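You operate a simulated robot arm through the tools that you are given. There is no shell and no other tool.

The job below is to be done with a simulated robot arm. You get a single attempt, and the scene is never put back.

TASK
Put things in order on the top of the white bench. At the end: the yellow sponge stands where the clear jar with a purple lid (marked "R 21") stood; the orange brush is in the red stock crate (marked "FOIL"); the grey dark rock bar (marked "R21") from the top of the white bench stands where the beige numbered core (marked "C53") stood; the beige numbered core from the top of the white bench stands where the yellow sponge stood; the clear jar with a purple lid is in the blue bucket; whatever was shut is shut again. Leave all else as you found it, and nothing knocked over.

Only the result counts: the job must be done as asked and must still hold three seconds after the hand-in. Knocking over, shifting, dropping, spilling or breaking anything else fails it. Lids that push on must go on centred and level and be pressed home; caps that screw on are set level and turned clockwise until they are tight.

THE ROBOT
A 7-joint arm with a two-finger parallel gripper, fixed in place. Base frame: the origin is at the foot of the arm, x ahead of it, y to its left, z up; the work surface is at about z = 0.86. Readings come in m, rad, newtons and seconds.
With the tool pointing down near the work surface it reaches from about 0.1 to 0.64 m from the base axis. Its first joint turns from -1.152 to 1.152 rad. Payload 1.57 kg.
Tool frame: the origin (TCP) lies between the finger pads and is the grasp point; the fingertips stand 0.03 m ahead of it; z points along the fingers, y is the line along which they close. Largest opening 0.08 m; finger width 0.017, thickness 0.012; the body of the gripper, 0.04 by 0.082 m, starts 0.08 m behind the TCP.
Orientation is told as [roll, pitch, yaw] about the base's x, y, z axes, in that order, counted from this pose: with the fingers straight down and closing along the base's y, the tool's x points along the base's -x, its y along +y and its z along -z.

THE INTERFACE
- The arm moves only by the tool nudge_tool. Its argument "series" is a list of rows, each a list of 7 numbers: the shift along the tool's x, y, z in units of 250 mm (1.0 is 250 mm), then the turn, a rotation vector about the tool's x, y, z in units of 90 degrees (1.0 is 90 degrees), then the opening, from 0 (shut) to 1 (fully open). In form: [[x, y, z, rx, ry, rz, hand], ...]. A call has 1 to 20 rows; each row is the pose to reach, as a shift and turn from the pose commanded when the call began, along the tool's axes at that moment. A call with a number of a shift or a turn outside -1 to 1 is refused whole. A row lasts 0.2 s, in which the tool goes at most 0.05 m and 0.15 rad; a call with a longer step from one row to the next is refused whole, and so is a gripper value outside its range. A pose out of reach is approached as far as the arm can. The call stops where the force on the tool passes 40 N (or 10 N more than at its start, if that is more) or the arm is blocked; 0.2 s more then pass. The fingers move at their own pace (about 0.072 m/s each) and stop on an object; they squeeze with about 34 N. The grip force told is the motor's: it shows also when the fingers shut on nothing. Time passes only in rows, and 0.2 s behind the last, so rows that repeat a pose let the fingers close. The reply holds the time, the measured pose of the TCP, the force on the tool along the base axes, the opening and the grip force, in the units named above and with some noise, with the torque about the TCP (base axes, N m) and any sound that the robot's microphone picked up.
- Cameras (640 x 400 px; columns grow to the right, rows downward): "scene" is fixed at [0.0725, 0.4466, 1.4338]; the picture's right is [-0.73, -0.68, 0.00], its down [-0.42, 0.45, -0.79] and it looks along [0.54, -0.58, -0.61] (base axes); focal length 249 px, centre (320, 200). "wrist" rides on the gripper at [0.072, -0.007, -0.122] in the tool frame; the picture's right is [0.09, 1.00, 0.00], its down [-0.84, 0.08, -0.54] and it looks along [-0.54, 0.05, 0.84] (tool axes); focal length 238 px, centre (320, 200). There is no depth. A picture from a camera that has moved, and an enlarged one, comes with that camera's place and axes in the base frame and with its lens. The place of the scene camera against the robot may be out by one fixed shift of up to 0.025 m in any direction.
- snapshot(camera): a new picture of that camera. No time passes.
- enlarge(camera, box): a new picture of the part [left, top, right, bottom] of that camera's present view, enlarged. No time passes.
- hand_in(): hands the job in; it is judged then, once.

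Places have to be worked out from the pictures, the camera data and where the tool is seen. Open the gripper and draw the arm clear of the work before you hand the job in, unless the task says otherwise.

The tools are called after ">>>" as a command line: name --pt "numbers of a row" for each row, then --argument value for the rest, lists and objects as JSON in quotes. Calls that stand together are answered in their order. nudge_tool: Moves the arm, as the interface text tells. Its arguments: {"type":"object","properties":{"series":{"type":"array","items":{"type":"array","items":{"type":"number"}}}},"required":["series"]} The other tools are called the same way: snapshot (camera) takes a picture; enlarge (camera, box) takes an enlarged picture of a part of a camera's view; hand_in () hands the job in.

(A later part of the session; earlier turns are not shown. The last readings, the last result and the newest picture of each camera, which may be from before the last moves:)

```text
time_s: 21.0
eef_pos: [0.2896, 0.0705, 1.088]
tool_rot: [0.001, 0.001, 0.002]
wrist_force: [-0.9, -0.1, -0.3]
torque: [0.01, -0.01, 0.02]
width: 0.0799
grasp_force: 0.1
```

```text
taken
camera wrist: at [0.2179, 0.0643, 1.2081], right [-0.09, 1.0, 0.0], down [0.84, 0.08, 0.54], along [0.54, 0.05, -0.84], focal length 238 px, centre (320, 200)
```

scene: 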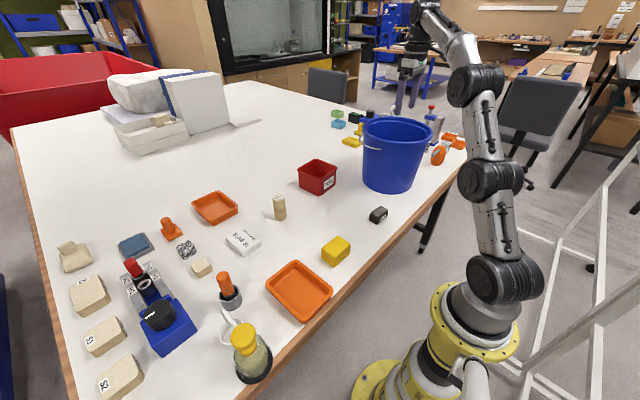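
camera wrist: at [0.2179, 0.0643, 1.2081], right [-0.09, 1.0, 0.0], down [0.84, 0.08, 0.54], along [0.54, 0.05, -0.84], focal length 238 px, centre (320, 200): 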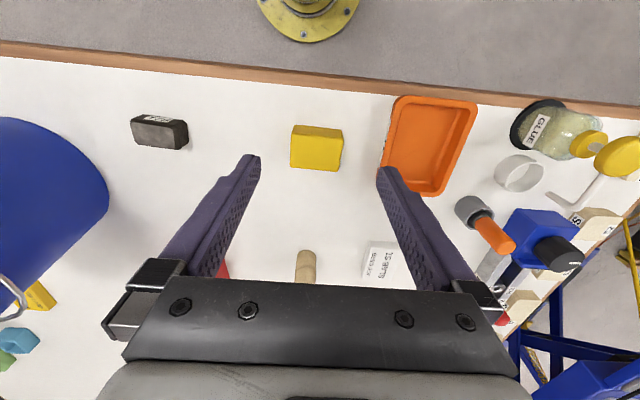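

>>> enlarge --camera "wrist" --box '[270, 100, 370, 190]'

>>> enlarge --camera "wrist" --box '[110, 90, 210, 170]'

>>> enlarge --camera "wrist" --box '[430, 150, 550, 270]'

```text
4.44 times, centred on (320, 145) of wrist
camera zoom: at [0.2179, 0.0643, 1.2081], right [-0.09, 1.0, 0.0], down [0.84, 0.08, 0.54], along [0.54, 0.05, -0.84], focal length 1059 px, centre (320, 444)
```

zoom: 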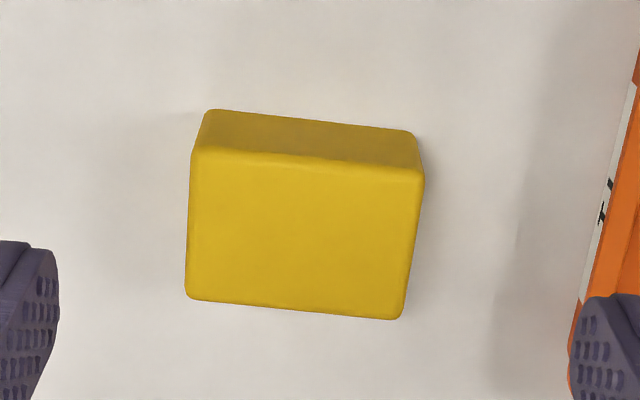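

```text
5.00 times, centred on (160, 130) of wrist
camera zoom: at [0.2179, 0.0643, 1.2081], right [-0.09, 1.0, 0.0], down [0.84, 0.08, 0.54], along [0.54, 0.05, -0.84], focal length 1192 px, centre (1120, 550)
```

zoom: 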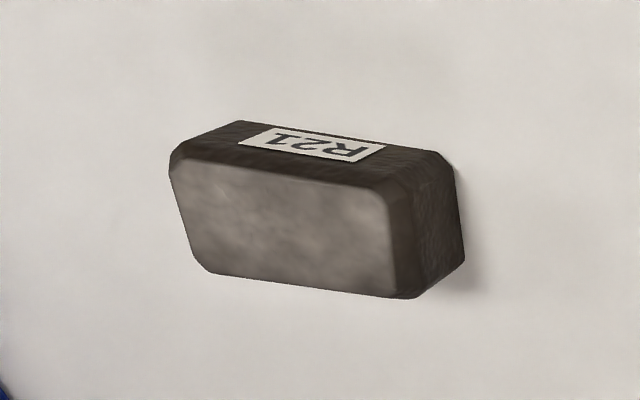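

```text
3.33 times, centred on (490, 210) of wrist
camera zoom: at [0.2179, 0.0643, 1.2081], right [-0.09, 1.0, 0.0], down [0.84, 0.08, 0.54], along [0.54, 0.05, -0.84], focal length 794 px, centre (-247, 167)
```

zoom: 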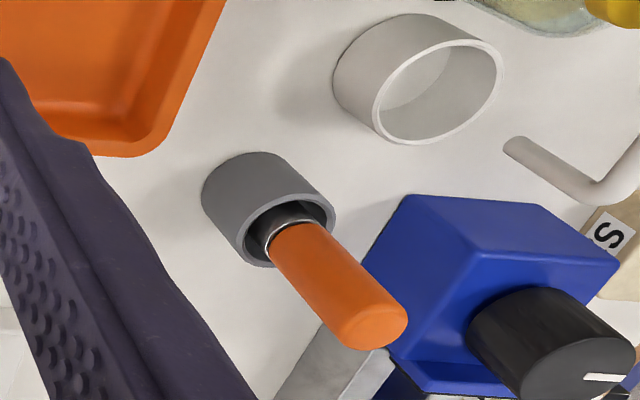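

The sponge reads centre (0.3395,0.069), top z≈0.902, size about 0.047 × 0.068 m, aligned with the base axes. I move above it and descend partway.

>>> nudge_tool --pt "-0.1 -0.004 0.1 0 0 0 1" --pt "-0.199 -0.007 0.2 0 0 0 1" --pt "-0.199 -0.007 0.36 0 0 0 1" --pt "-0.199 -0.007 0.52 0 0 0 1" --pt "-0.199 -0.007 0.58 0 0 0 1" --pt "-0.199 -0.007 0.58 0 0 0 1"

>>> snapshot --camera "wrist"

```text
time_s: 22.4
eef_pos: [0.3381, 0.0702, 0.9412]
tool_rot: [0.0, -0.001, 0.001]
wrist_force: [0.3, -0.2, -0.3]
torque: [-0.02, -0.03, 0.05]
width: 0.0801
grasp_force: 0.1
```

```text
taken
camera wrist: at [0.2661, 0.0633, 1.0625], right [-0.09, 1.0, 0.0], down [0.84, 0.08, 0.54], along [0.54, 0.05, -0.84], focal length 238 px, centre (320, 200)
```

wrist: 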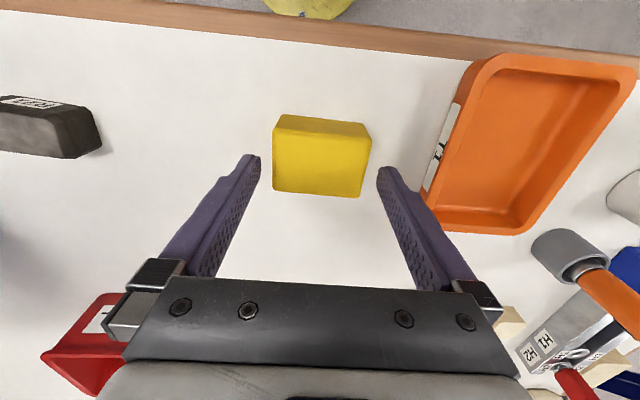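

Centred within ~1 mm. I descend to the sponge and then close.

>>> nudge_tool --pt "0 -0.002 0.06 0 0 0 1" --pt "0 -0.002 0.12 0 0 0 1" --pt "0 -0.002 0.176 0 0 0 1" --pt "0 -0.002 0.176 0 0 0 1" --pt "0 -0.002 0.176 0 0 0 0" --pt "0 -0.002 0.176 0 0 0 0" --pt "0 -0.002 0.176 0 0 0 0"

>>> snapshot --camera "wrist"

>>> enlarge --camera "scene" --box '[280, 180, 400, 300]'

```text
time_s: 24.0
eef_pos: [0.3383, 0.0712, 0.896]
tool_rot: [0.0, -0.001, 0.0]
wrist_force: [0.3, 0.7, -0.4]
torque: [-0.03, 0.0, -0.01]
width: 0.0687
grasp_force: 33.7
```

```text
taken
camera wrist: at [0.267, 0.0641, 1.0179], right [-0.09, 1.0, 0.0], down [0.84, 0.08, 0.54], along [0.54, 0.05, -0.84], focal length 238 px, centre (320, 200)
```

wrist: 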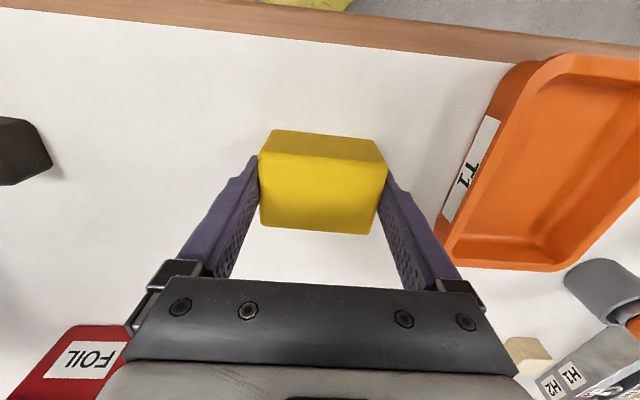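

```text
3.33 times, centred on (340, 240) of scene
camera zoom: at [0.0725, 0.4466, 1.4338], right [-0.73, -0.68, 0.0], down [-0.42, 0.45, -0.79], along [0.54, -0.58, -0.61], focal length 829 px, centre (253, 67)
```

zoom: 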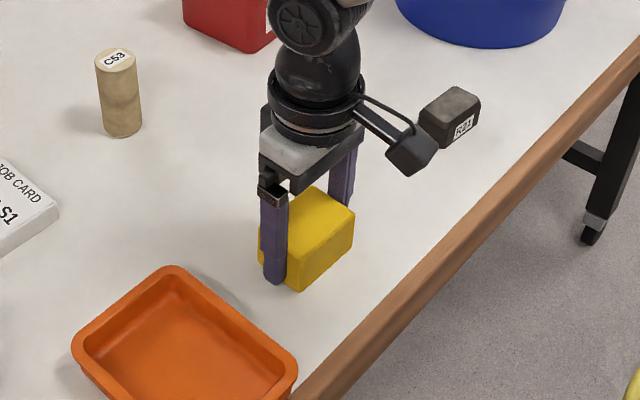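

Sponge held (width 0.0687). I lift, carry it to the jar's old place (0.440,-0.050), and lower it to the same height.

>>> nudge_tool --pt "0 0 -0.08 0 0 0 0" --pt "0 0 -0.2 0 0 0 0" --pt "-0.1 -0.12 -0.24 0 0 0 0" --pt "-0.2 -0.24 -0.24 0 0 0 0" --pt "-0.3 -0.36 -0.24 0 0 0 0" --pt "-0.404 -0.484 -0.24 0 0 0 0" --pt "-0.404 -0.484 -0.16 0 0 0 0" --pt "-0.404 -0.484 -0.08 0 0 0 0" --pt "-0.404 -0.484 -0.03 0 0 0 0" --pt "-0.404 -0.484 -0.03 0 0 0 0"

>>> snapshot --camera "wrist"

>>> snapshot --camera "scene"

```text
time_s: 26.2
eef_pos: [0.4411, -0.0525, 0.9043]
tool_rot: [0.001, -0.001, 0.0]
wrist_force: [-0.5, -0.5, 0.6]
torque: [0.0, -0.01, 0.02]
width: 0.0689
grasp_force: 33.9
```

```text
taken
camera wrist: at [0.3697, -0.0586, 1.0265], right [-0.09, 1.0, 0.0], down [0.84, 0.08, 0.54], along [0.54, 0.05, -0.84], focal length 238 px, centre (320, 200)
```

wrist: 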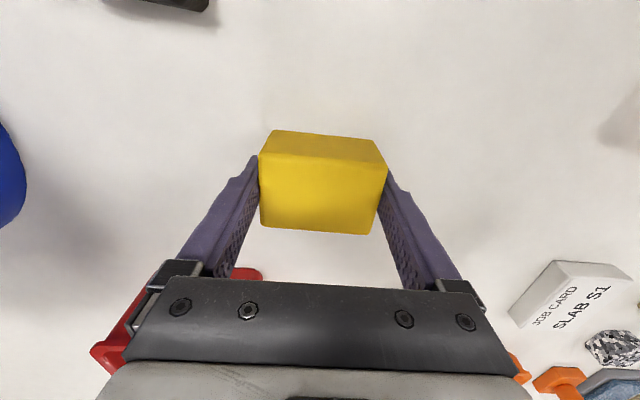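

```text
taken
```

scene: 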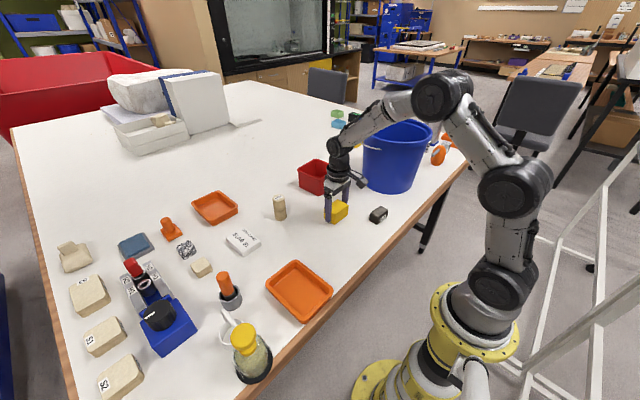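

At (0.4415,-0.052), hovering ~8 mm. A small correction, lower the rest, and release.

>>> nudge_tool --pt "0.006 0.006 0.015 0 0 0 0" --pt "0.006 0.006 0.03 0 0 0 0" --pt "0.006 0.006 0.031 0 0 0 0"

```text
time_s: 27.0
eef_pos: [0.439, -0.0515, 0.8981]
tool_rot: [-0.001, 0.0, -0.001]
wrist_force: [0.0, 0.1, -1.0]
torque: [0.01, 0.0, 0.04]
width: 0.0688
grasp_force: 33.9
```

>>> nudge_tool --pt "0 0 0 0 0 0 0.5" --pt "0 0 0 0 0 0 1" --pt "0 0 0 0 0 0 1" --pt "0 0 -0.06 0 0 0 1" --pt "0 0 -0.16 0 0 0 1" --pt "0 0 -0.32 0 0 0 1" --pt "0 0 -0.48 0 0 0 1" --pt "0 0 -0.48 0 0 0 1"

>>> snapshot --camera "wrist"

>>> enlarge --camera "scene" --box '[260, 140, 400, 280]'

```text
time_s: 28.8
eef_pos: [0.4388, -0.05, 1.0184]
tool_rot: [-0.001, 0.001, 0.001]
wrist_force: [0.1, 0.4, 0.0]
torque: [0.01, 0.02, -0.01]
width: 0.0801
grasp_force: 0.0
```

```text
taken
camera wrist: at [0.3672, -0.0561, 1.1392], right [-0.09, 1.0, 0.0], down [0.84, 0.08, 0.54], along [0.54, 0.05, -0.84], focal length 238 px, centre (320, 200)
```

wrist: 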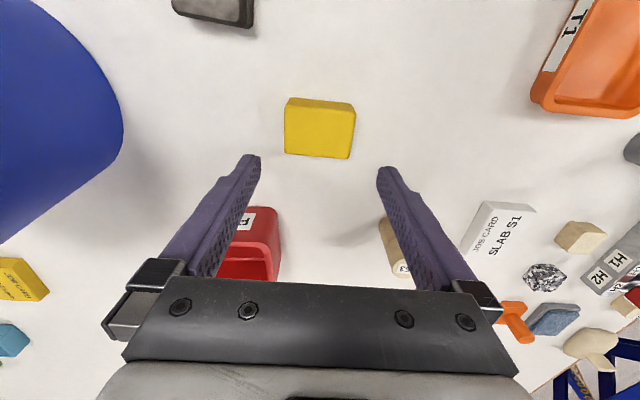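

```text
2.86 times, centred on (330, 210) of scene
camera zoom: at [0.0725, 0.4466, 1.4338], right [-0.73, -0.68, 0.0], down [-0.42, 0.45, -0.79], along [0.54, -0.58, -0.61], focal length 710 px, centre (291, 171)
```

zoom: 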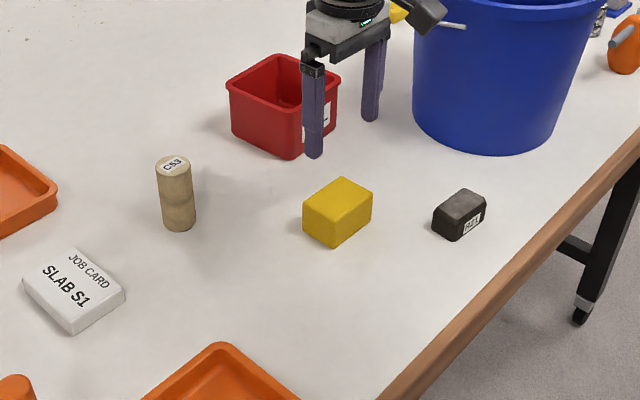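

Sponge is in place. Now the core: I move to view it from nearby.

>>> nudge_tool --pt "-0.08 0.12 -0.06 0 0 0 1" --pt "-0.16 0.24 -0.12 0 0 0 1" --pt "-0.24 0.36 -0.12 0 0 0 1" --pt "-0.324 0.48 -0.12 0 0 0 1" --pt "-0.324 0.48 -0.12 0 0 0 1"

>>> snapshot --camera "wrist"

>>> enlarge --camera "wrist" --box '[270, 100, 370, 200]'

```text
time_s: 30.0
eef_pos: [0.5199, 0.0703, 1.0456]
tool_rot: [-0.001, 0.001, 0.0]
wrist_force: [-0.5, -0.7, -0.4]
torque: [-0.02, 0.01, -0.04]
width: 0.0797
grasp_force: 0.0
```

```text
taken
camera wrist: at [0.4481, 0.0632, 1.1665], right [-0.09, 1.0, 0.0], down [0.84, 0.08, 0.54], along [0.54, 0.05, -0.84], focal length 238 px, centre (320, 200)
```

wrist: 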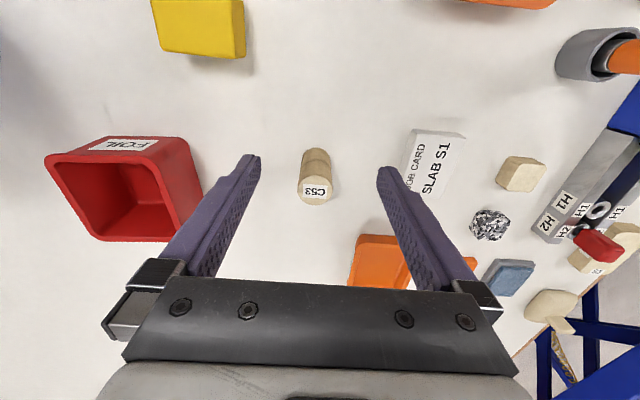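

```text
4.00 times, centred on (320, 150) of wrist
camera zoom: at [0.4481, 0.0632, 1.1665], right [-0.09, 1.0, 0.0], down [0.84, 0.08, 0.54], along [0.54, 0.05, -0.84], focal length 953 px, centre (320, 400)
```

zoom: 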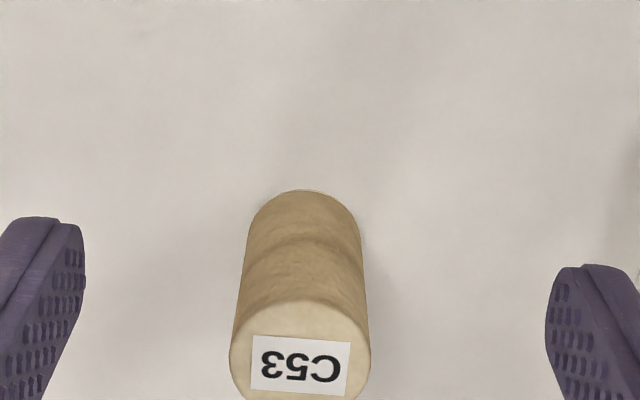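

Core reads centre (0.581,0.069), diameter 0.038, top z≈0.94. I go over it, descend to z≈0.905 and close.

>>> nudge_tool --pt "-0.12 -0.002 0 0 0 0 1" --pt "-0.244 -0.003 0 0 0 0 1" --pt "-0.244 -0.003 0.15 0 0 0 1" --pt "-0.244 -0.003 0.3 0 0 0 1" --pt "-0.244 -0.003 0.3 0 0 0 1"

>>> snapshot --camera "wrist"

```text
time_s: 31.2
eef_pos: [0.581, 0.0665, 0.9699]
tool_rot: [-0.001, 0.001, 0.0]
wrist_force: [0.1, -0.2, 0.2]
torque: [0.0, 0.0, 0.0]
width: 0.0801
grasp_force: 0.0
```

```text
taken
camera wrist: at [0.5095, 0.0607, 1.0914], right [-0.09, 1.0, 0.0], down [0.84, 0.08, 0.54], along [0.54, 0.05, -0.84], focal length 238 px, centre (320, 200)
```

wrist: 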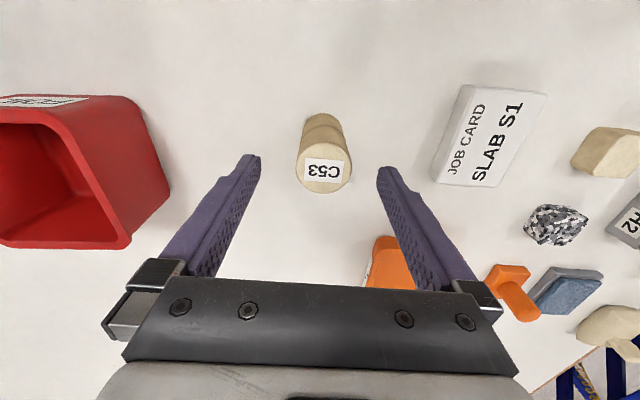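

Core at (0.5805,0.0697), the tool 2 mm off in y; I correct, descend and close.

>>> nudge_tool --pt "0.003 0.008 0.1 0 0 0 1" --pt "0.003 0.008 0.2 0 0 0 1" --pt "0.003 0.008 0.26 0 0 0 1" --pt "0.003 0.008 0.26 0 0 0 1"

>>> nudge_tool --pt "0 0 0 0 0 0 0.6" --pt "0 0 0 0 0 0 0.3" --pt "0 0 0 0 0 0 0" --pt "0 0 0 0 0 0 0" --pt "0 0 0 0 0 0 0"

>>> snapshot --camera "wrist"

```text
time_s: 32.2
eef_pos: [0.5819, 0.0726, 0.9092]
tool_rot: [0.001, 0.0, -0.001]
wrist_force: [0.1, -0.3, -0.1]
torque: [0.01, -0.04, -0.01]
width: 0.0801
grasp_force: 0.0
```

```text
time_s: 33.4
eef_pos: [0.5823, 0.0716, 0.9074]
tool_rot: [0.0, 0.0, 0.0]
wrist_force: [0.5, -0.7, 0.1]
torque: [-0.04, -0.01, 0.03]
width: 0.0387
grasp_force: 33.7
```

```text
taken
camera wrist: at [0.511, 0.0646, 1.0287], right [-0.09, 1.0, 0.0], down [0.84, 0.08, 0.54], along [0.54, 0.05, -0.84], focal length 238 px, centre (320, 200)
```

wrist: 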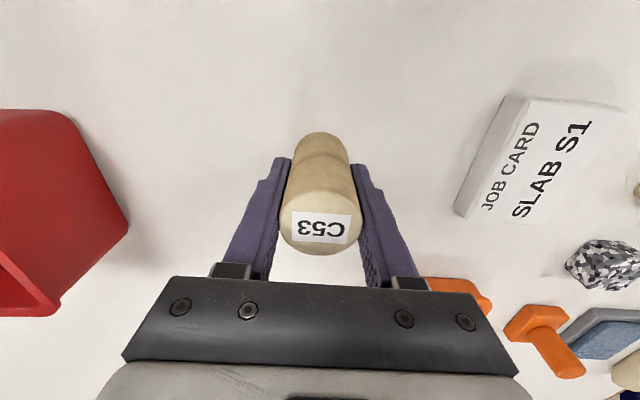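

Core gripped (width 0.0387). I lift it and carry it straight back to the sponge's old place (0.339,0.070), stopping just above the surface.

>>> nudge_tool --pt "0 0 -0.08 0 0 0 0" --pt "0 0 -0.2 0 0 0 0" --pt "0.15 0 -0.24 0 0 0 0" --pt "0.3 0 -0.24 0 0 0 0" --pt "0.45 -0.002 -0.24 0 0 0 0" --pt "0.6 -0.003 -0.24 0 0 0 0" --pt "0.75 -0.004 -0.24 0 0 0 0" --pt "0.88 -0.005 -0.24 0 0 0 0" --pt "0.963 -0.005 -0.24 0 0 0 0" --pt "0.963 -0.005 -0.16 0 0 0 0" --pt "0.963 -0.005 -0.08 0 0 0 0" --pt "0.963 -0.005 -0.03 0 0 0 0" --pt "0.963 -0.005 -0.03 0 0 0 0"

>>> snapshot --camera "wrist"

>>> enlarge --camera "scene" --box '[260, 160, 400, 300]'

```text
time_s: 36.2
eef_pos: [0.3385, 0.0697, 0.9147]
tool_rot: [0.0, 0.0, -0.001]
wrist_force: [0.0, 0.2, -2.7]
torque: [0.03, 0.0, 0.0]
width: 0.038
grasp_force: 34.3
```

```text
taken
camera wrist: at [0.2671, 0.0618, 1.0355], right [-0.09, 1.0, 0.0], down [0.84, 0.08, 0.54], along [0.54, 0.05, -0.84], focal length 238 px, centre (320, 200)
```

wrist: 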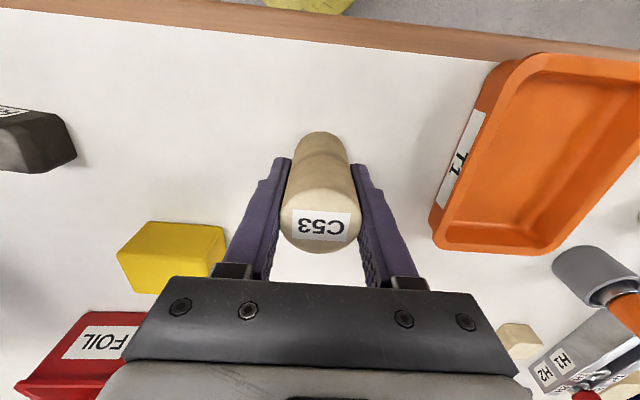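

```text
2.86 times, centred on (330, 230) of scene
camera zoom: at [0.0726, 0.4466, 1.4338], right [-0.73, -0.68, 0.0], down [-0.42, 0.45, -0.79], along [0.54, -0.58, -0.61], focal length 710 px, centre (291, 114)
```

zoom: 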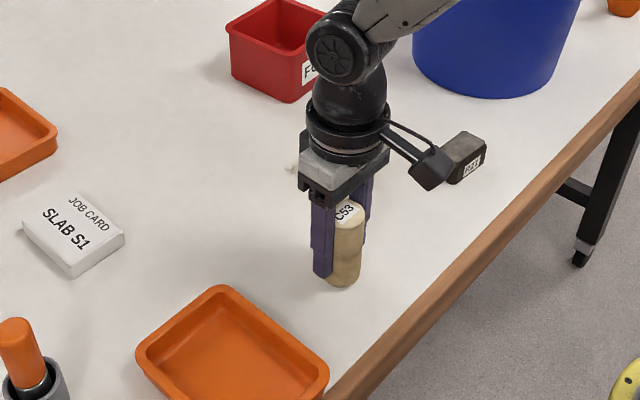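

Position (0.339,0.069); I shift 3 mm forward to account for the core's offset in the grip, lower to the table and check force.

>>> nudge_tool --pt "-0.012 0.004 0.01 0 0 0 0" --pt "-0.012 0.004 0.02 0 0 0 0" --pt "-0.012 0.004 0.03 0 0 0 0" --pt "-0.012 0.004 0.03 0 0 0 0"

```text
time_s: 37.2
eef_pos: [0.3435, 0.0701, 0.909]
tool_rot: [0.0, 0.0, 0.001]
wrist_force: [-8.8, -5.3, 24.5]
torque: [-0.2, 0.44, -0.09]
width: 0.0388
grasp_force: 33.3
```

Contact at 24 N, a bit more than wanted. I back off ~3 mm and look whether the core is still upright.

>>> nudge_tool --pt "0 0 -0.014 0 0 0 0" --pt "0 0 -0.014 0 0 0 0"

>>> enlarge --camera "wrist" --box '[250, 110, 390, 270]'

>>> enlarge --camera "scene" --box '[310, 210, 370, 270]'

```text
time_s: 37.8
eef_pos: [0.3433, 0.0705, 0.9112]
tool_rot: [0.002, 0.002, 0.001]
wrist_force: [-0.8, -0.7, -2.2]
torque: [0.01, -0.01, 0.0]
width: 0.0383
grasp_force: 34.1
```

```text
2.50 times, centred on (320, 190) of wrist
camera zoom: at [0.2714, 0.0632, 1.0314], right [-0.09, 1.0, 0.0], down [0.84, 0.08, 0.54], along [0.54, 0.05, -0.84], focal length 596 px, centre (320, 225)
```

zoom: 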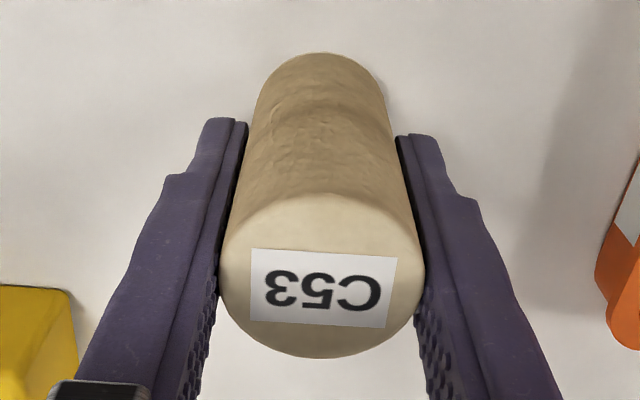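

```text
6.67 times, centred on (340, 240) of scene
camera zoom: at [0.0726, 0.4466, 1.4338], right [-0.73, -0.68, 0.0], down [-0.42, 0.45, -0.79], along [0.54, -0.58, -0.61], focal length 1658 px, centre (187, -67)
```

zoom: 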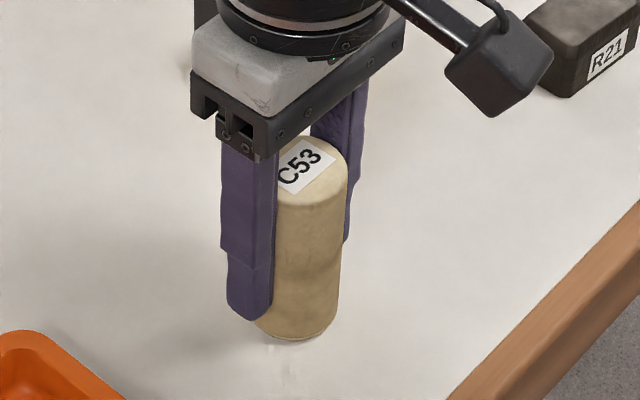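

Core is vertical and just off the surface (its weight shows). I lower ~1.5 mm to touch.

>>> nudge_tool --pt "0 0 0.006 0 0 0 0" --pt "0 0 0.006 0 0 0 0"

```text
time_s: 38.4
eef_pos: [0.3427, 0.0696, 0.9099]
tool_rot: [0.0, 0.0, 0.001]
wrist_force: [0.2, 0.4, -2.6]
torque: [-0.02, -0.02, 0.0]
width: 0.038
grasp_force: 33.8
```

>>> nudge_tool --pt "0 0 0.004 0 0 0 0" --pt "0 0 0.004 0 0 0 0"

```text
time_s: 39.0
eef_pos: [0.3436, 0.0685, 0.9099]
tool_rot: [0.0, 0.0, 0.001]
wrist_force: [-3.3, -2.5, 6.7]
torque: [-0.07, 0.01, -0.02]
width: 0.0384
grasp_force: 34.3
```

Light contact (≈7 N) now. I open slowly and rise, then check that the core stands.

>>> nudge_tool --pt "0 0 0 0 0 0 0.6" --pt "0 0 0 0 0 0 1" --pt "0 0 0 0 0 0 1" --pt "0 0 0 0 0 0 1" --pt "0 0 -0.08 0 0 0 1" --pt "0 0 -0.2 0 0 0 1" --pt "0 0 -0.36 0 0 0 1" --pt "0 0 -0.52 0 0 0 1" --pt "0 0 -0.52 0 0 0 1"

>>> snapshot --camera "wrist"

>>> snapshot --camera "scene"

```text
time_s: 41.0
eef_pos: [0.3425, 0.0693, 1.042]
tool_rot: [0.0, -0.001, 0.001]
wrist_force: [0.1, 0.4, 0.1]
torque: [0.0, 0.03, -0.01]
width: 0.0802
grasp_force: 0.0
```

```text
taken
camera wrist: at [0.2699, 0.0622, 1.1629], right [-0.09, 1.0, 0.0], down [0.84, 0.08, 0.54], along [0.54, 0.05, -0.84], focal length 238 px, centre (320, 200)
```

wrist: 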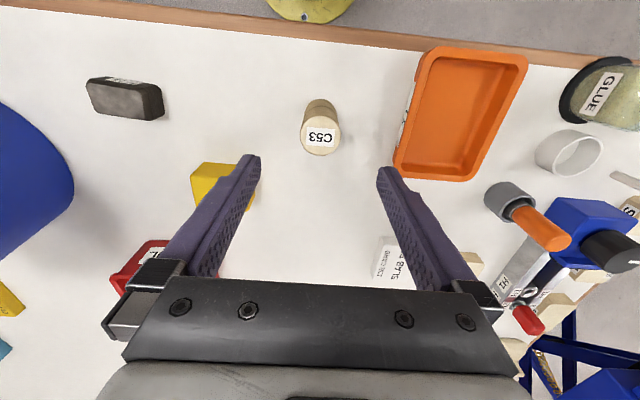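

```text
taken
```

scene: 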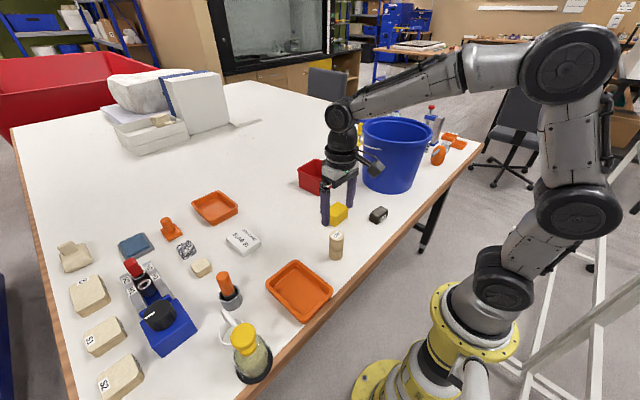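

Core stands well. Next the rock bar: I move to view it from nearby.

>>> nudge_tool --pt "0.04 -0.18 -0.04 0 0 0 1" --pt "0.08 -0.36 -0.04 0 0 0 1" --pt "0.12 -0.54 -0.04 0 0 0 1" --pt "0.16 -0.72 -0.04 0 0 0 1" --pt "0.2 -0.88 -0.04 0 0 0 1" --pt "0.2 -0.88 -0.04 0 0 0 1"

>>> snapshot --camera "wrist"

>>> enlarge --camera "wrist" --box '[270, 90, 370, 180]'

```text
time_s: 42.4
eef_pos: [0.2966, -0.1517, 1.0504]
tool_rot: [0.001, 0.001, 0.001]
wrist_force: [-0.1, 0.4, 0.7]
torque: [0.03, 0.01, 0.01]
width: 0.0801
grasp_force: 0.2
```

```text
taken
camera wrist: at [0.2245, -0.1589, 1.172], right [-0.09, 1.0, 0.0], down [0.84, 0.08, 0.54], along [0.54, 0.05, -0.84], focal length 238 px, centre (320, 200)
```

wrist: 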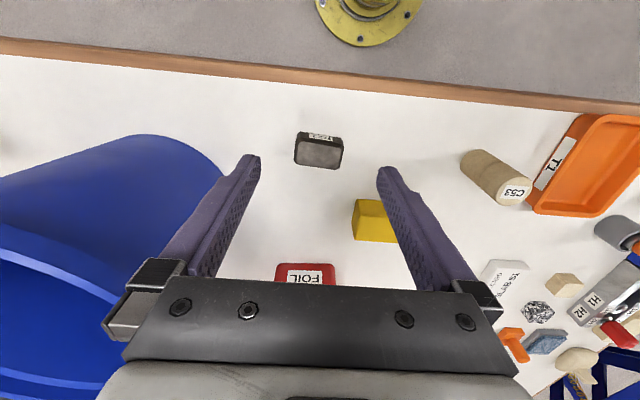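

```text
4.44 times, centred on (320, 135) of wrist
camera zoom: at [0.2245, -0.1589, 1.172], right [-0.09, 1.0, 0.0], down [0.84, 0.08, 0.54], along [0.54, 0.05, -0.84], focal length 1059 px, centre (320, 489)
```

zoom: 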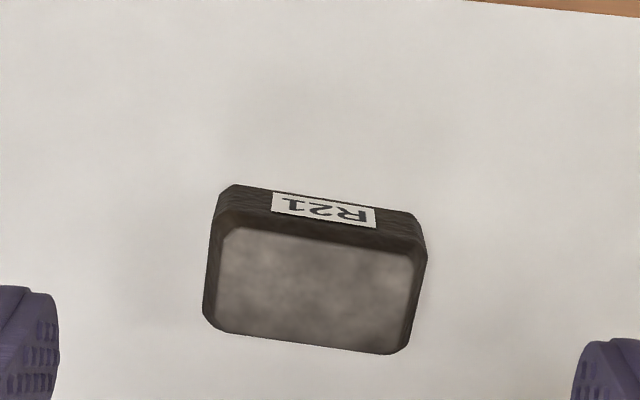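

Rock bar: centre (0.338,-0.151), top z≈0.888, 0.060 × 0.032, turned about -4°. I go over it with a matching small turn and stop just above.

>>> nudge_tool --pt "-0.083 0.001 0.1 0 0 0.022 1" --pt "-0.166 0.002 0.2 0 0 0.044 1" --pt "-0.166 0.002 0.32 0 0 0.044 1" --pt "-0.166 0.002 0.44 0 0 0.044 1" --pt "-0.166 0.002 0.44 0 0 0.044 1"

>>> snapshot --camera "wrist"

```text
time_s: 43.6
eef_pos: [0.3363, -0.1501, 0.9382]
tool_rot: [-0.001, 0.001, -0.069]
wrist_force: [-0.2, 0.4, -0.4]
torque: [-0.01, 0.01, -0.01]
width: 0.0802
grasp_force: 0.0
```

```text
taken
camera wrist: at [0.2637, -0.1517, 1.0593], right [-0.02, 1.0, 0.0], down [0.84, 0.02, 0.54], along [0.54, 0.01, -0.84], focal length 238 px, centre (320, 200)
```

wrist: 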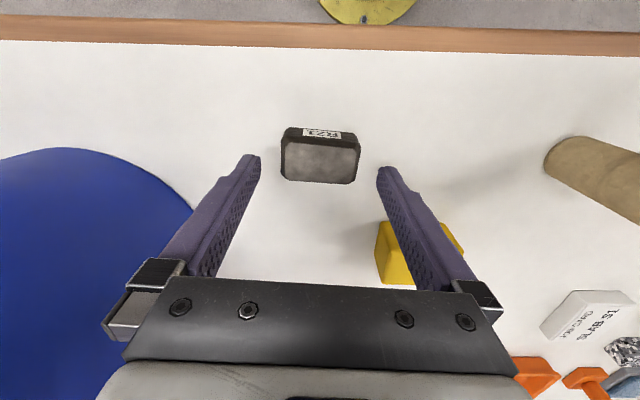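

Aligned; a 2.5 mm correction in x, then down and close.

>>> nudge_tool --pt "-0.01 0 0.06 0 0 0 1" --pt "-0.01 0 0.12 0 0 0 1" --pt "-0.01 0 0.17 0 0 0 1" --pt "-0.01 0 0.17 0 0 0 1" --pt "-0.01 0 0.17 0 0 0 0.5" --pt "-0.01 0 0.17 0 0 0 0" --pt "-0.01 0 0.17 0 0 0 0" --pt "-0.01 0 0.17 0 0 0 0"

>>> snapshot --camera "wrist"

```text
time_s: 45.4
eef_pos: [0.3356, -0.1493, 0.8959]
tool_rot: [0.001, -0.001, -0.071]
wrist_force: [0.2, 0.6, 0.2]
torque: [-0.03, -0.01, -0.04]
width: 0.0613
grasp_force: 33.8
```

```text
taken
camera wrist: at [0.2634, -0.1514, 1.0174], right [-0.02, 1.0, 0.0], down [0.84, 0.02, 0.54], along [0.54, 0.01, -0.84], focal length 238 px, centre (320, 200)
```

wrist: 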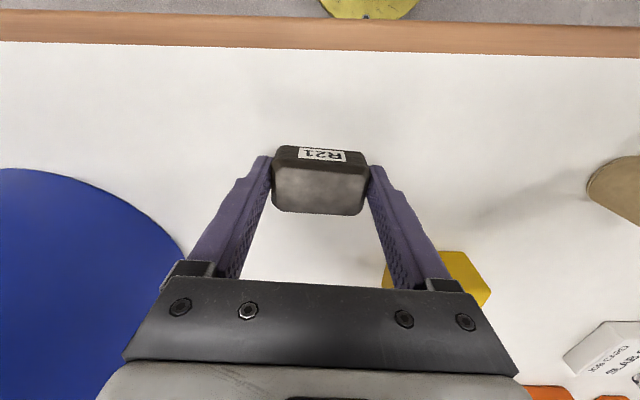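

Rock gripped (0.061). I lift 9 cm (clear of the sponge), carry it to the core's old place (0.5795,0.070), and stop just above the surface.

>>> nudge_tool --pt "0 0 -0.08 0 0 0 0" --pt "0 0 -0.22 0 0 0 0" --pt "0 0 -0.36 0 0 0 0" --pt "-0.1125 0.1179 -0.36 0 0 0 0" --pt "-0.225 0.2358 -0.36 0 0 0 0" --pt "-0.3375 0.3537 -0.36 0 0 0 0" --pt "-0.45 0.4716 -0.36 0 0 0 0" --pt "-0.5625 0.5895 -0.36 0 0 0 0" --pt "-0.675 0.7074 -0.36 0 0 0 0" --pt "-0.7875 0.8253 -0.36 0 0 0 0" --pt "-0.9003 0.9429 -0.36 0 0 0 0" --pt "-0.9003 0.9429 -0.24 0 0 0 0" --pt "-0.9003 0.9429 -0.12 0 0 0 0" --pt "-0.9003 0.9429 -0.04 0 0 0 0" --pt "-0.9003 0.9429 -0.04 0 0 0 0"

>>> snapshot --camera "wrist"

>>> snapshot --camera "scene"

```text
time_s: 48.6
eef_pos: [0.5781, 0.0705, 0.9051]
tool_rot: [0.0, 0.001, -0.069]
wrist_force: [0.0, 0.2, -2.4]
torque: [-0.03, 0.01, 0.0]
width: 0.0615
grasp_force: 34.0
```

```text
taken
camera wrist: at [0.5056, 0.0689, 1.0264], right [-0.02, 1.0, 0.0], down [0.84, 0.02, 0.54], along [0.54, 0.01, -0.84], focal length 238 px, centre (320, 200)
```

wrist: 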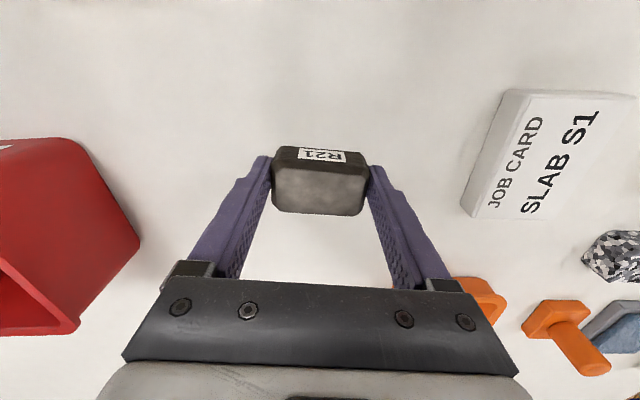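

```text
taken
```

scene: 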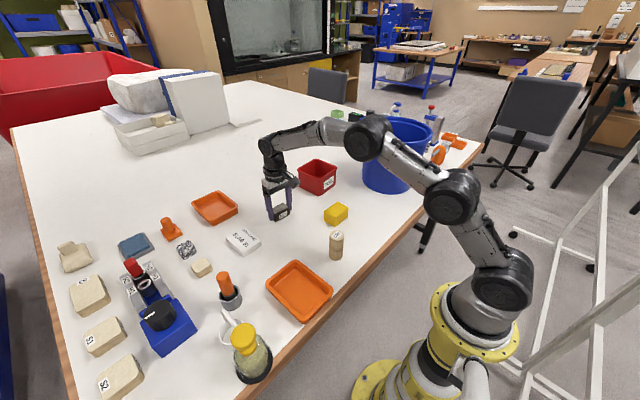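

At place. I lower gently in small steps to feel contact.

>>> nudge_tool --pt "0.003 0 0.012 0 0 0 0" --pt "0.003 0 0.024 0 0 0 0" --pt "0.003 0 0.034 0 0 0 0" --pt "0.003 0 0.034 0 0 0 0"

```text
time_s: 49.6
eef_pos: [0.578, 0.0688, 0.8983]
tool_rot: [0.001, 0.001, -0.071]
wrist_force: [0.2, 0.0, -1.8]
torque: [0.04, 0.04, 0.0]
width: 0.0616
grasp_force: 34.0
```

>>> nudge_tool --pt "0 0 0.004 0 0 0 0" --pt "0 0 0.008 0 0 0 0" --pt "0 0 0.008 0 0 0 0"

```text
time_s: 50.4
eef_pos: [0.5766, 0.0677, 0.8959]
tool_rot: [0.001, -0.002, -0.07]
wrist_force: [0.4, 0.9, -0.6]
torque: [-0.01, 0.05, 0.0]
width: 0.0613
grasp_force: 34.0
```

Its weight has come off the sensor (z matches the pick-up height), so I release and rise, turning back to zero yaw.

>>> nudge_tool --pt "0 0 0.002 0 0 0 0.4" --pt "0 0 0.002 0 0 0 1" --pt "0 0 0.002 0 0 0 1" --pt "0 0 0.002 0 0 0 1" --pt "0 0 -0.08 0 0 0 1" --pt "0 0 -0.2 0 0 0 1" --pt "0 0 -0.36 0 0 0 1" --pt "0 0 -0.5 0 0 -0.044 1" --pt "0 0 -0.6 0 0 -0.044 1" --pt "0 0 -0.6 0 0 -0.044 1"

>>> snapshot --camera "wrist"

>>> enlarge --camera "scene" --box '[240, 140, 440, 280]'

```text
time_s: 52.6
eef_pos: [0.5771, 0.0704, 1.0478]
tool_rot: [0.0, -0.001, 0.0]
wrist_force: [-1.2, 0.0, 1.2]
torque: [0.0, 0.03, 0.01]
width: 0.08
grasp_force: 0.1
```

```text
taken
camera wrist: at [0.5054, 0.0631, 1.1692], right [-0.09, 1.0, 0.0], down [0.84, 0.08, 0.54], along [0.54, 0.05, -0.84], focal length 238 px, centre (320, 200)
```

wrist: 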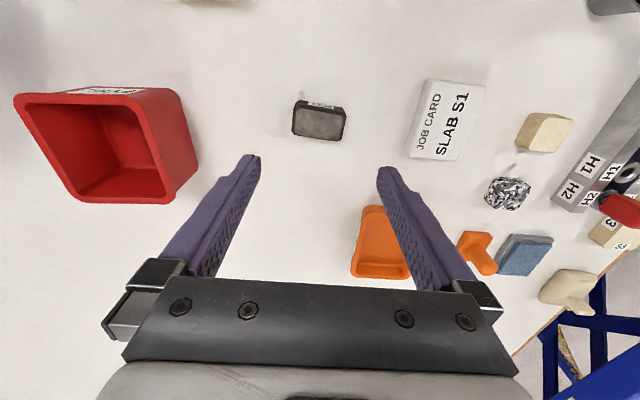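

```text
2.86 times, centred on (340, 210) of scene
camera zoom: at [0.0725, 0.4466, 1.4338], right [-0.73, -0.68, 0.0], down [-0.42, 0.45, -0.79], along [0.54, -0.58, -0.61], focal length 710 px, centre (263, 171)
```

zoom: 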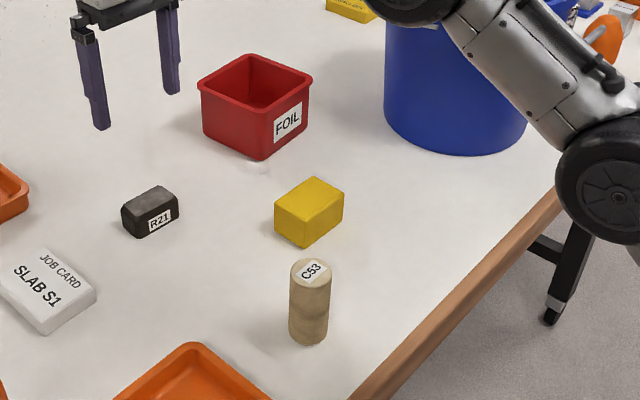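

Rock in place. Before fetching the brush I measure the crate from here.

>>> enlarge --camera "wrist" --box '[0, 70, 220, 220]'

>>> enlarge --camera "scene" --box '[280, 145, 360, 205]'

```text
2.67 times, centred on (110, 145) of wrist
camera zoom: at [0.5054, 0.0631, 1.1692], right [-0.09, 1.0, 0.0], down [0.84, 0.08, 0.54], along [0.54, 0.05, -0.84], focal length 636 px, centre (880, 347)
```

zoom: 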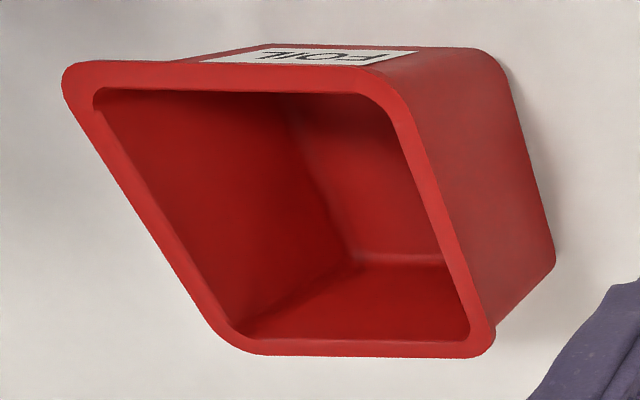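

```text
6.67 times, centred on (320, 175) of scene
camera zoom: at [0.0725, 0.4466, 1.4338], right [-0.73, -0.68, 0.0], down [-0.42, 0.45, -0.79], along [0.54, -0.58, -0.61], focal length 1658 px, centre (320, 367)
```

zoom: 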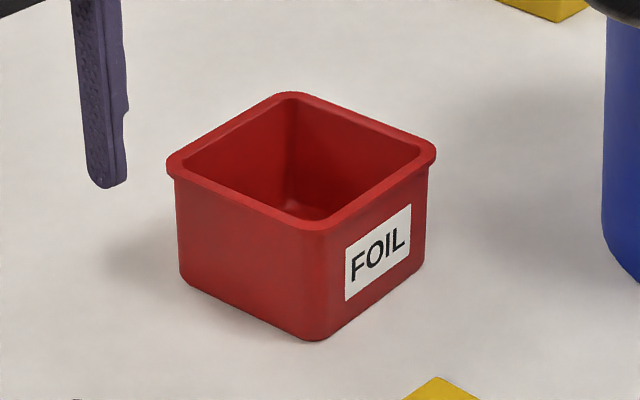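

Crate: centre ≈(0.618,-0.147), rim z≈0.94, inner ≈0.10×0.09. Brush stands vertically in the pot at about (0.429,0.345), handle top z≈0.96, pot rim z≈0.90. I move toward the brush at a safe height.

>>> nudge_tool --pt "0.1 0.12 -0.1 0 0 0 1" --pt "0.2 0.24 -0.2 0 0 0 1" --pt "0.3 0.36 -0.2 0 0 0 1" --pt "0.4 0.48 -0.2 0 0 0 1" --pt "0.5 0.6 -0.2 0 0 0 1" --pt "0.6 0.72 -0.2 0 0 0 1" --pt "0.7 0.84 -0.2 0 0 0 1" --pt "0.8 0.96 -0.2 0 0 0 1" --pt "0.86 1.0 -0.2 0 0 0 1" --pt "0.86 1.0 -0.2 0 0 0 1"

>>> snapshot --camera "wrist"

>>> snapshot --camera "scene"

```text
time_s: 54.8
eef_pos: [0.3615, 0.3217, 1.0969]
tool_rot: [0.001, 0.001, 0.0]
wrist_force: [-0.1, -0.6, 0.1]
torque: [0.01, 0.01, 0.0]
width: 0.0798
grasp_force: 0.0
```

```text
taken
camera wrist: at [0.2894, 0.315, 1.218], right [-0.09, 1.0, 0.0], down [0.84, 0.08, 0.54], along [0.54, 0.05, -0.84], focal length 238 px, centre (320, 200)
```

wrist: 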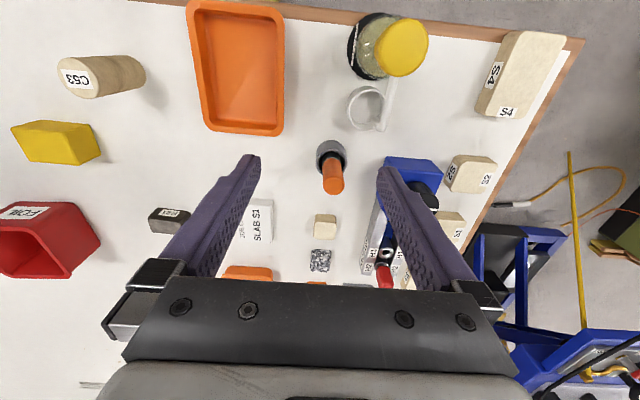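

```text
taken
```

scene: 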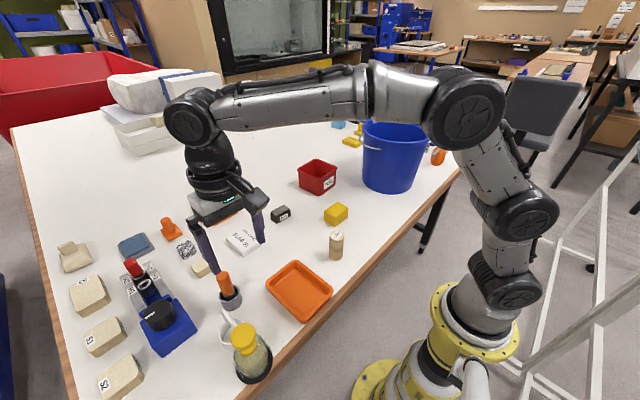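

>>> enlarge --camera "wrist" --box '[290, 60, 450, 220]'

```text
2.50 times, centred on (370, 140) of wrist
camera zoom: at [0.2894, 0.315, 1.218], right [-0.09, 1.0, 0.0], down [0.84, 0.08, 0.54], along [0.54, 0.05, -0.84], focal length 596 px, centre (195, 350)
```

zoom: 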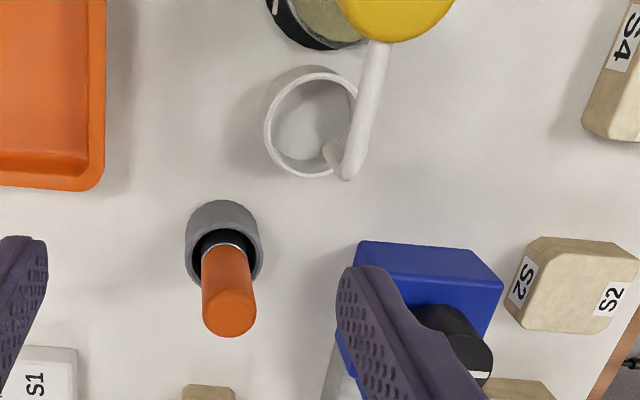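

Handle top reads (0.433,0.345), pot (0.427,0.344), handle ≈0.027 thick; the blue machine edge is about 6.5 cm to the left, so I use a partial opening. Moving above the brush.

>>> nudge_tool --pt "-0.1 0.03 0 0 0 0 0.65" --pt "-0.2 0.06 0 0 0 0 0.65" --pt "-0.278 0.091 0.06 0 0 0 0.65" --pt "-0.278 0.091 0.24 0 0 0 0.65" --pt "-0.278 0.091 0.36 0 0 0 0.65" --pt "-0.278 0.091 0.36 0 0 0 0.65"

>>> snapshot --camera "wrist"

>>> enlarge --camera "scene" --box '[160, 190, 310, 340]'

```text
time_s: 56.2
eef_pos: [0.4319, 0.3445, 1.0067]
tool_rot: [-0.001, 0.0, 0.0]
wrist_force: [-0.8, -0.4, 0.0]
torque: [-0.01, 0.0, -0.02]
width: 0.0522
grasp_force: 0.0
```

```text
taken
camera wrist: at [0.3599, 0.3367, 1.1278], right [-0.09, 1.0, 0.0], down [0.84, 0.08, 0.54], along [0.54, 0.05, -0.84], focal length 238 px, centre (320, 200)
```

wrist: 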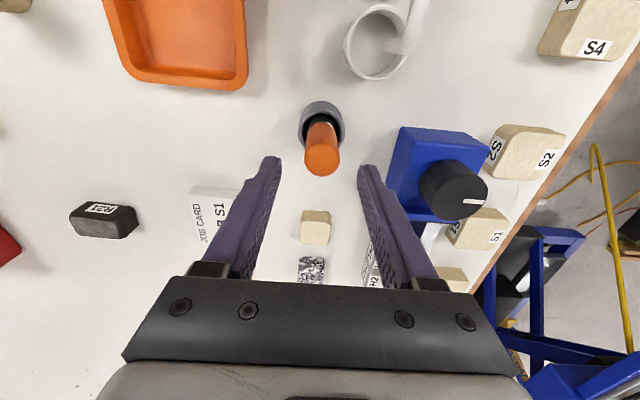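

```text
2.67 times, centred on (235, 265) of scene
camera zoom: at [0.0725, 0.4466, 1.4338], right [-0.73, -0.68, 0.0], down [-0.42, 0.45, -0.79], along [0.54, -0.58, -0.61], focal length 663 px, centre (547, 27)
```

zoom: 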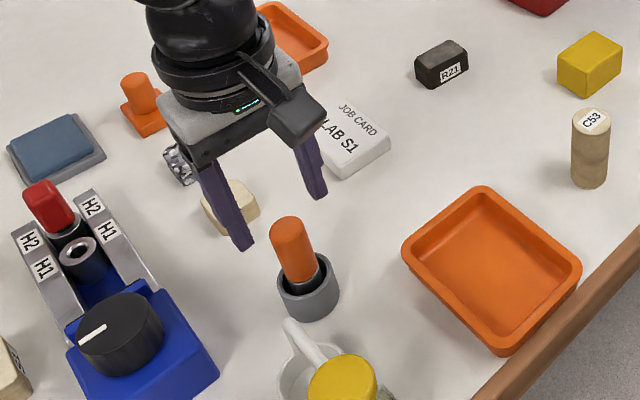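

Aligned over the handle. I descend so the tips stay just above the pot rim and close gently.

>>> nudge_tool --pt "0 0 0.1 0 0 0 0.65" --pt "0 0 0.2 0 0 0 0.65" --pt "0 0 0.26 0 0 0 0.65" --pt "0 0 0.26 0 0 0 0.65"

>>> snapshot --camera "wrist"

>>> enlarge --camera "scene" --box '[180, 230, 280, 330]'

```text
time_s: 57.2
eef_pos: [0.4318, 0.3434, 0.9418]
tool_rot: [-0.001, 0.001, 0.001]
wrist_force: [-0.2, 0.1, 0.7]
torque: [-0.01, -0.01, -0.03]
width: 0.0522
grasp_force: 0.1
```

```text
taken
camera wrist: at [0.3594, 0.3374, 1.0634], right [-0.09, 1.0, 0.0], down [0.84, 0.08, 0.54], along [0.54, 0.05, -0.84], focal length 238 px, centre (320, 200)
```

wrist: 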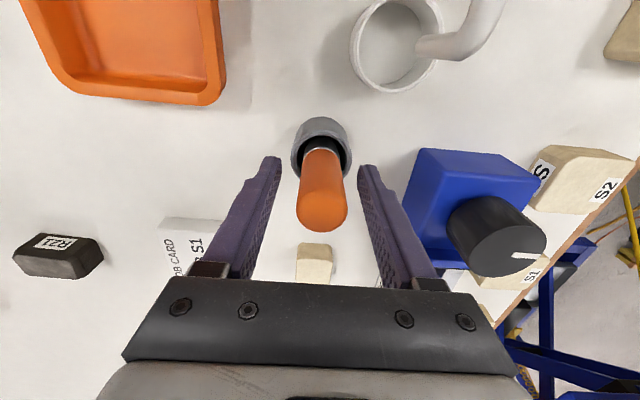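

```text
4.00 times, centred on (230, 280) of scene
camera zoom: at [0.0725, 0.4466, 1.4338], right [-0.73, -0.68, 0.0], down [-0.42, 0.45, -0.79], along [0.54, -0.58, -0.61], focal length 995 px, centre (680, -120)
```

zoom: 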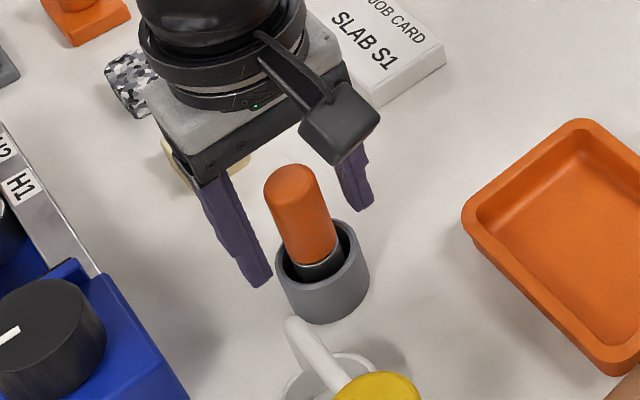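

Everything clear; closing on the handle.

>>> nudge_tool --pt "0 0 0 0 0 0 0.4" --pt "0 0 0 0 0 0 0.2" --pt "0 0 0 0 0 0 0" --pt "0 0 0 0 0 0 0" --pt "0 0 0 0 0 0 0"

>>> nudge_tool --pt "0 0 -0.06 0 0 0 0" --pt "0 0 -0.14 0 0 0 0" --pt "0 0 -0.24 0 0 0 0" --pt "0 0 -0.24 0 0 0 0"

>>> snapshot --camera "wrist"

>>> enlarge --camera "scene" --box '[180, 210, 280, 330]'

```text
time_s: 58.4
eef_pos: [0.4303, 0.3444, 0.9426]
tool_rot: [-0.001, 0.0, 0.0]
wrist_force: [0.5, 0.1, 0.6]
torque: [0.07, -0.01, 0.01]
width: 0.0255
grasp_force: 34.4
```

```text
time_s: 59.4
eef_pos: [0.4318, 0.3457, 1.0015]
tool_rot: [0.0, 0.0, 0.001]
wrist_force: [0.0, -0.7, 0.1]
torque: [-0.03, -0.02, -0.03]
width: 0.0257
grasp_force: 33.4
```

```text
taken
camera wrist: at [0.3598, 0.3383, 1.1221], right [-0.09, 1.0, 0.0], down [0.84, 0.08, 0.54], along [0.54, 0.05, -0.84], focal length 238 px, centre (320, 200)
```

wrist: 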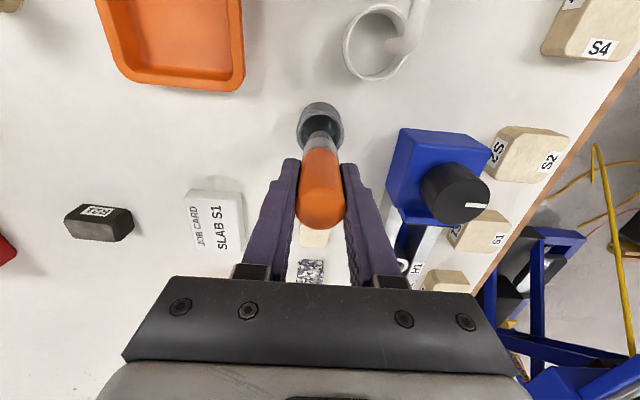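

```text
3.33 times, centred on (230, 270) of scene
camera zoom: at [0.0725, 0.4466, 1.4338], right [-0.73, -0.68, 0.0], down [-0.42, 0.45, -0.79], along [0.54, -0.58, -0.61], focal length 829 px, centre (620, -33)
```

zoom: 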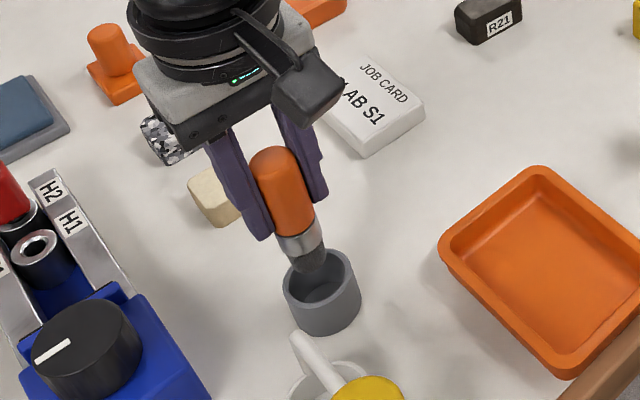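

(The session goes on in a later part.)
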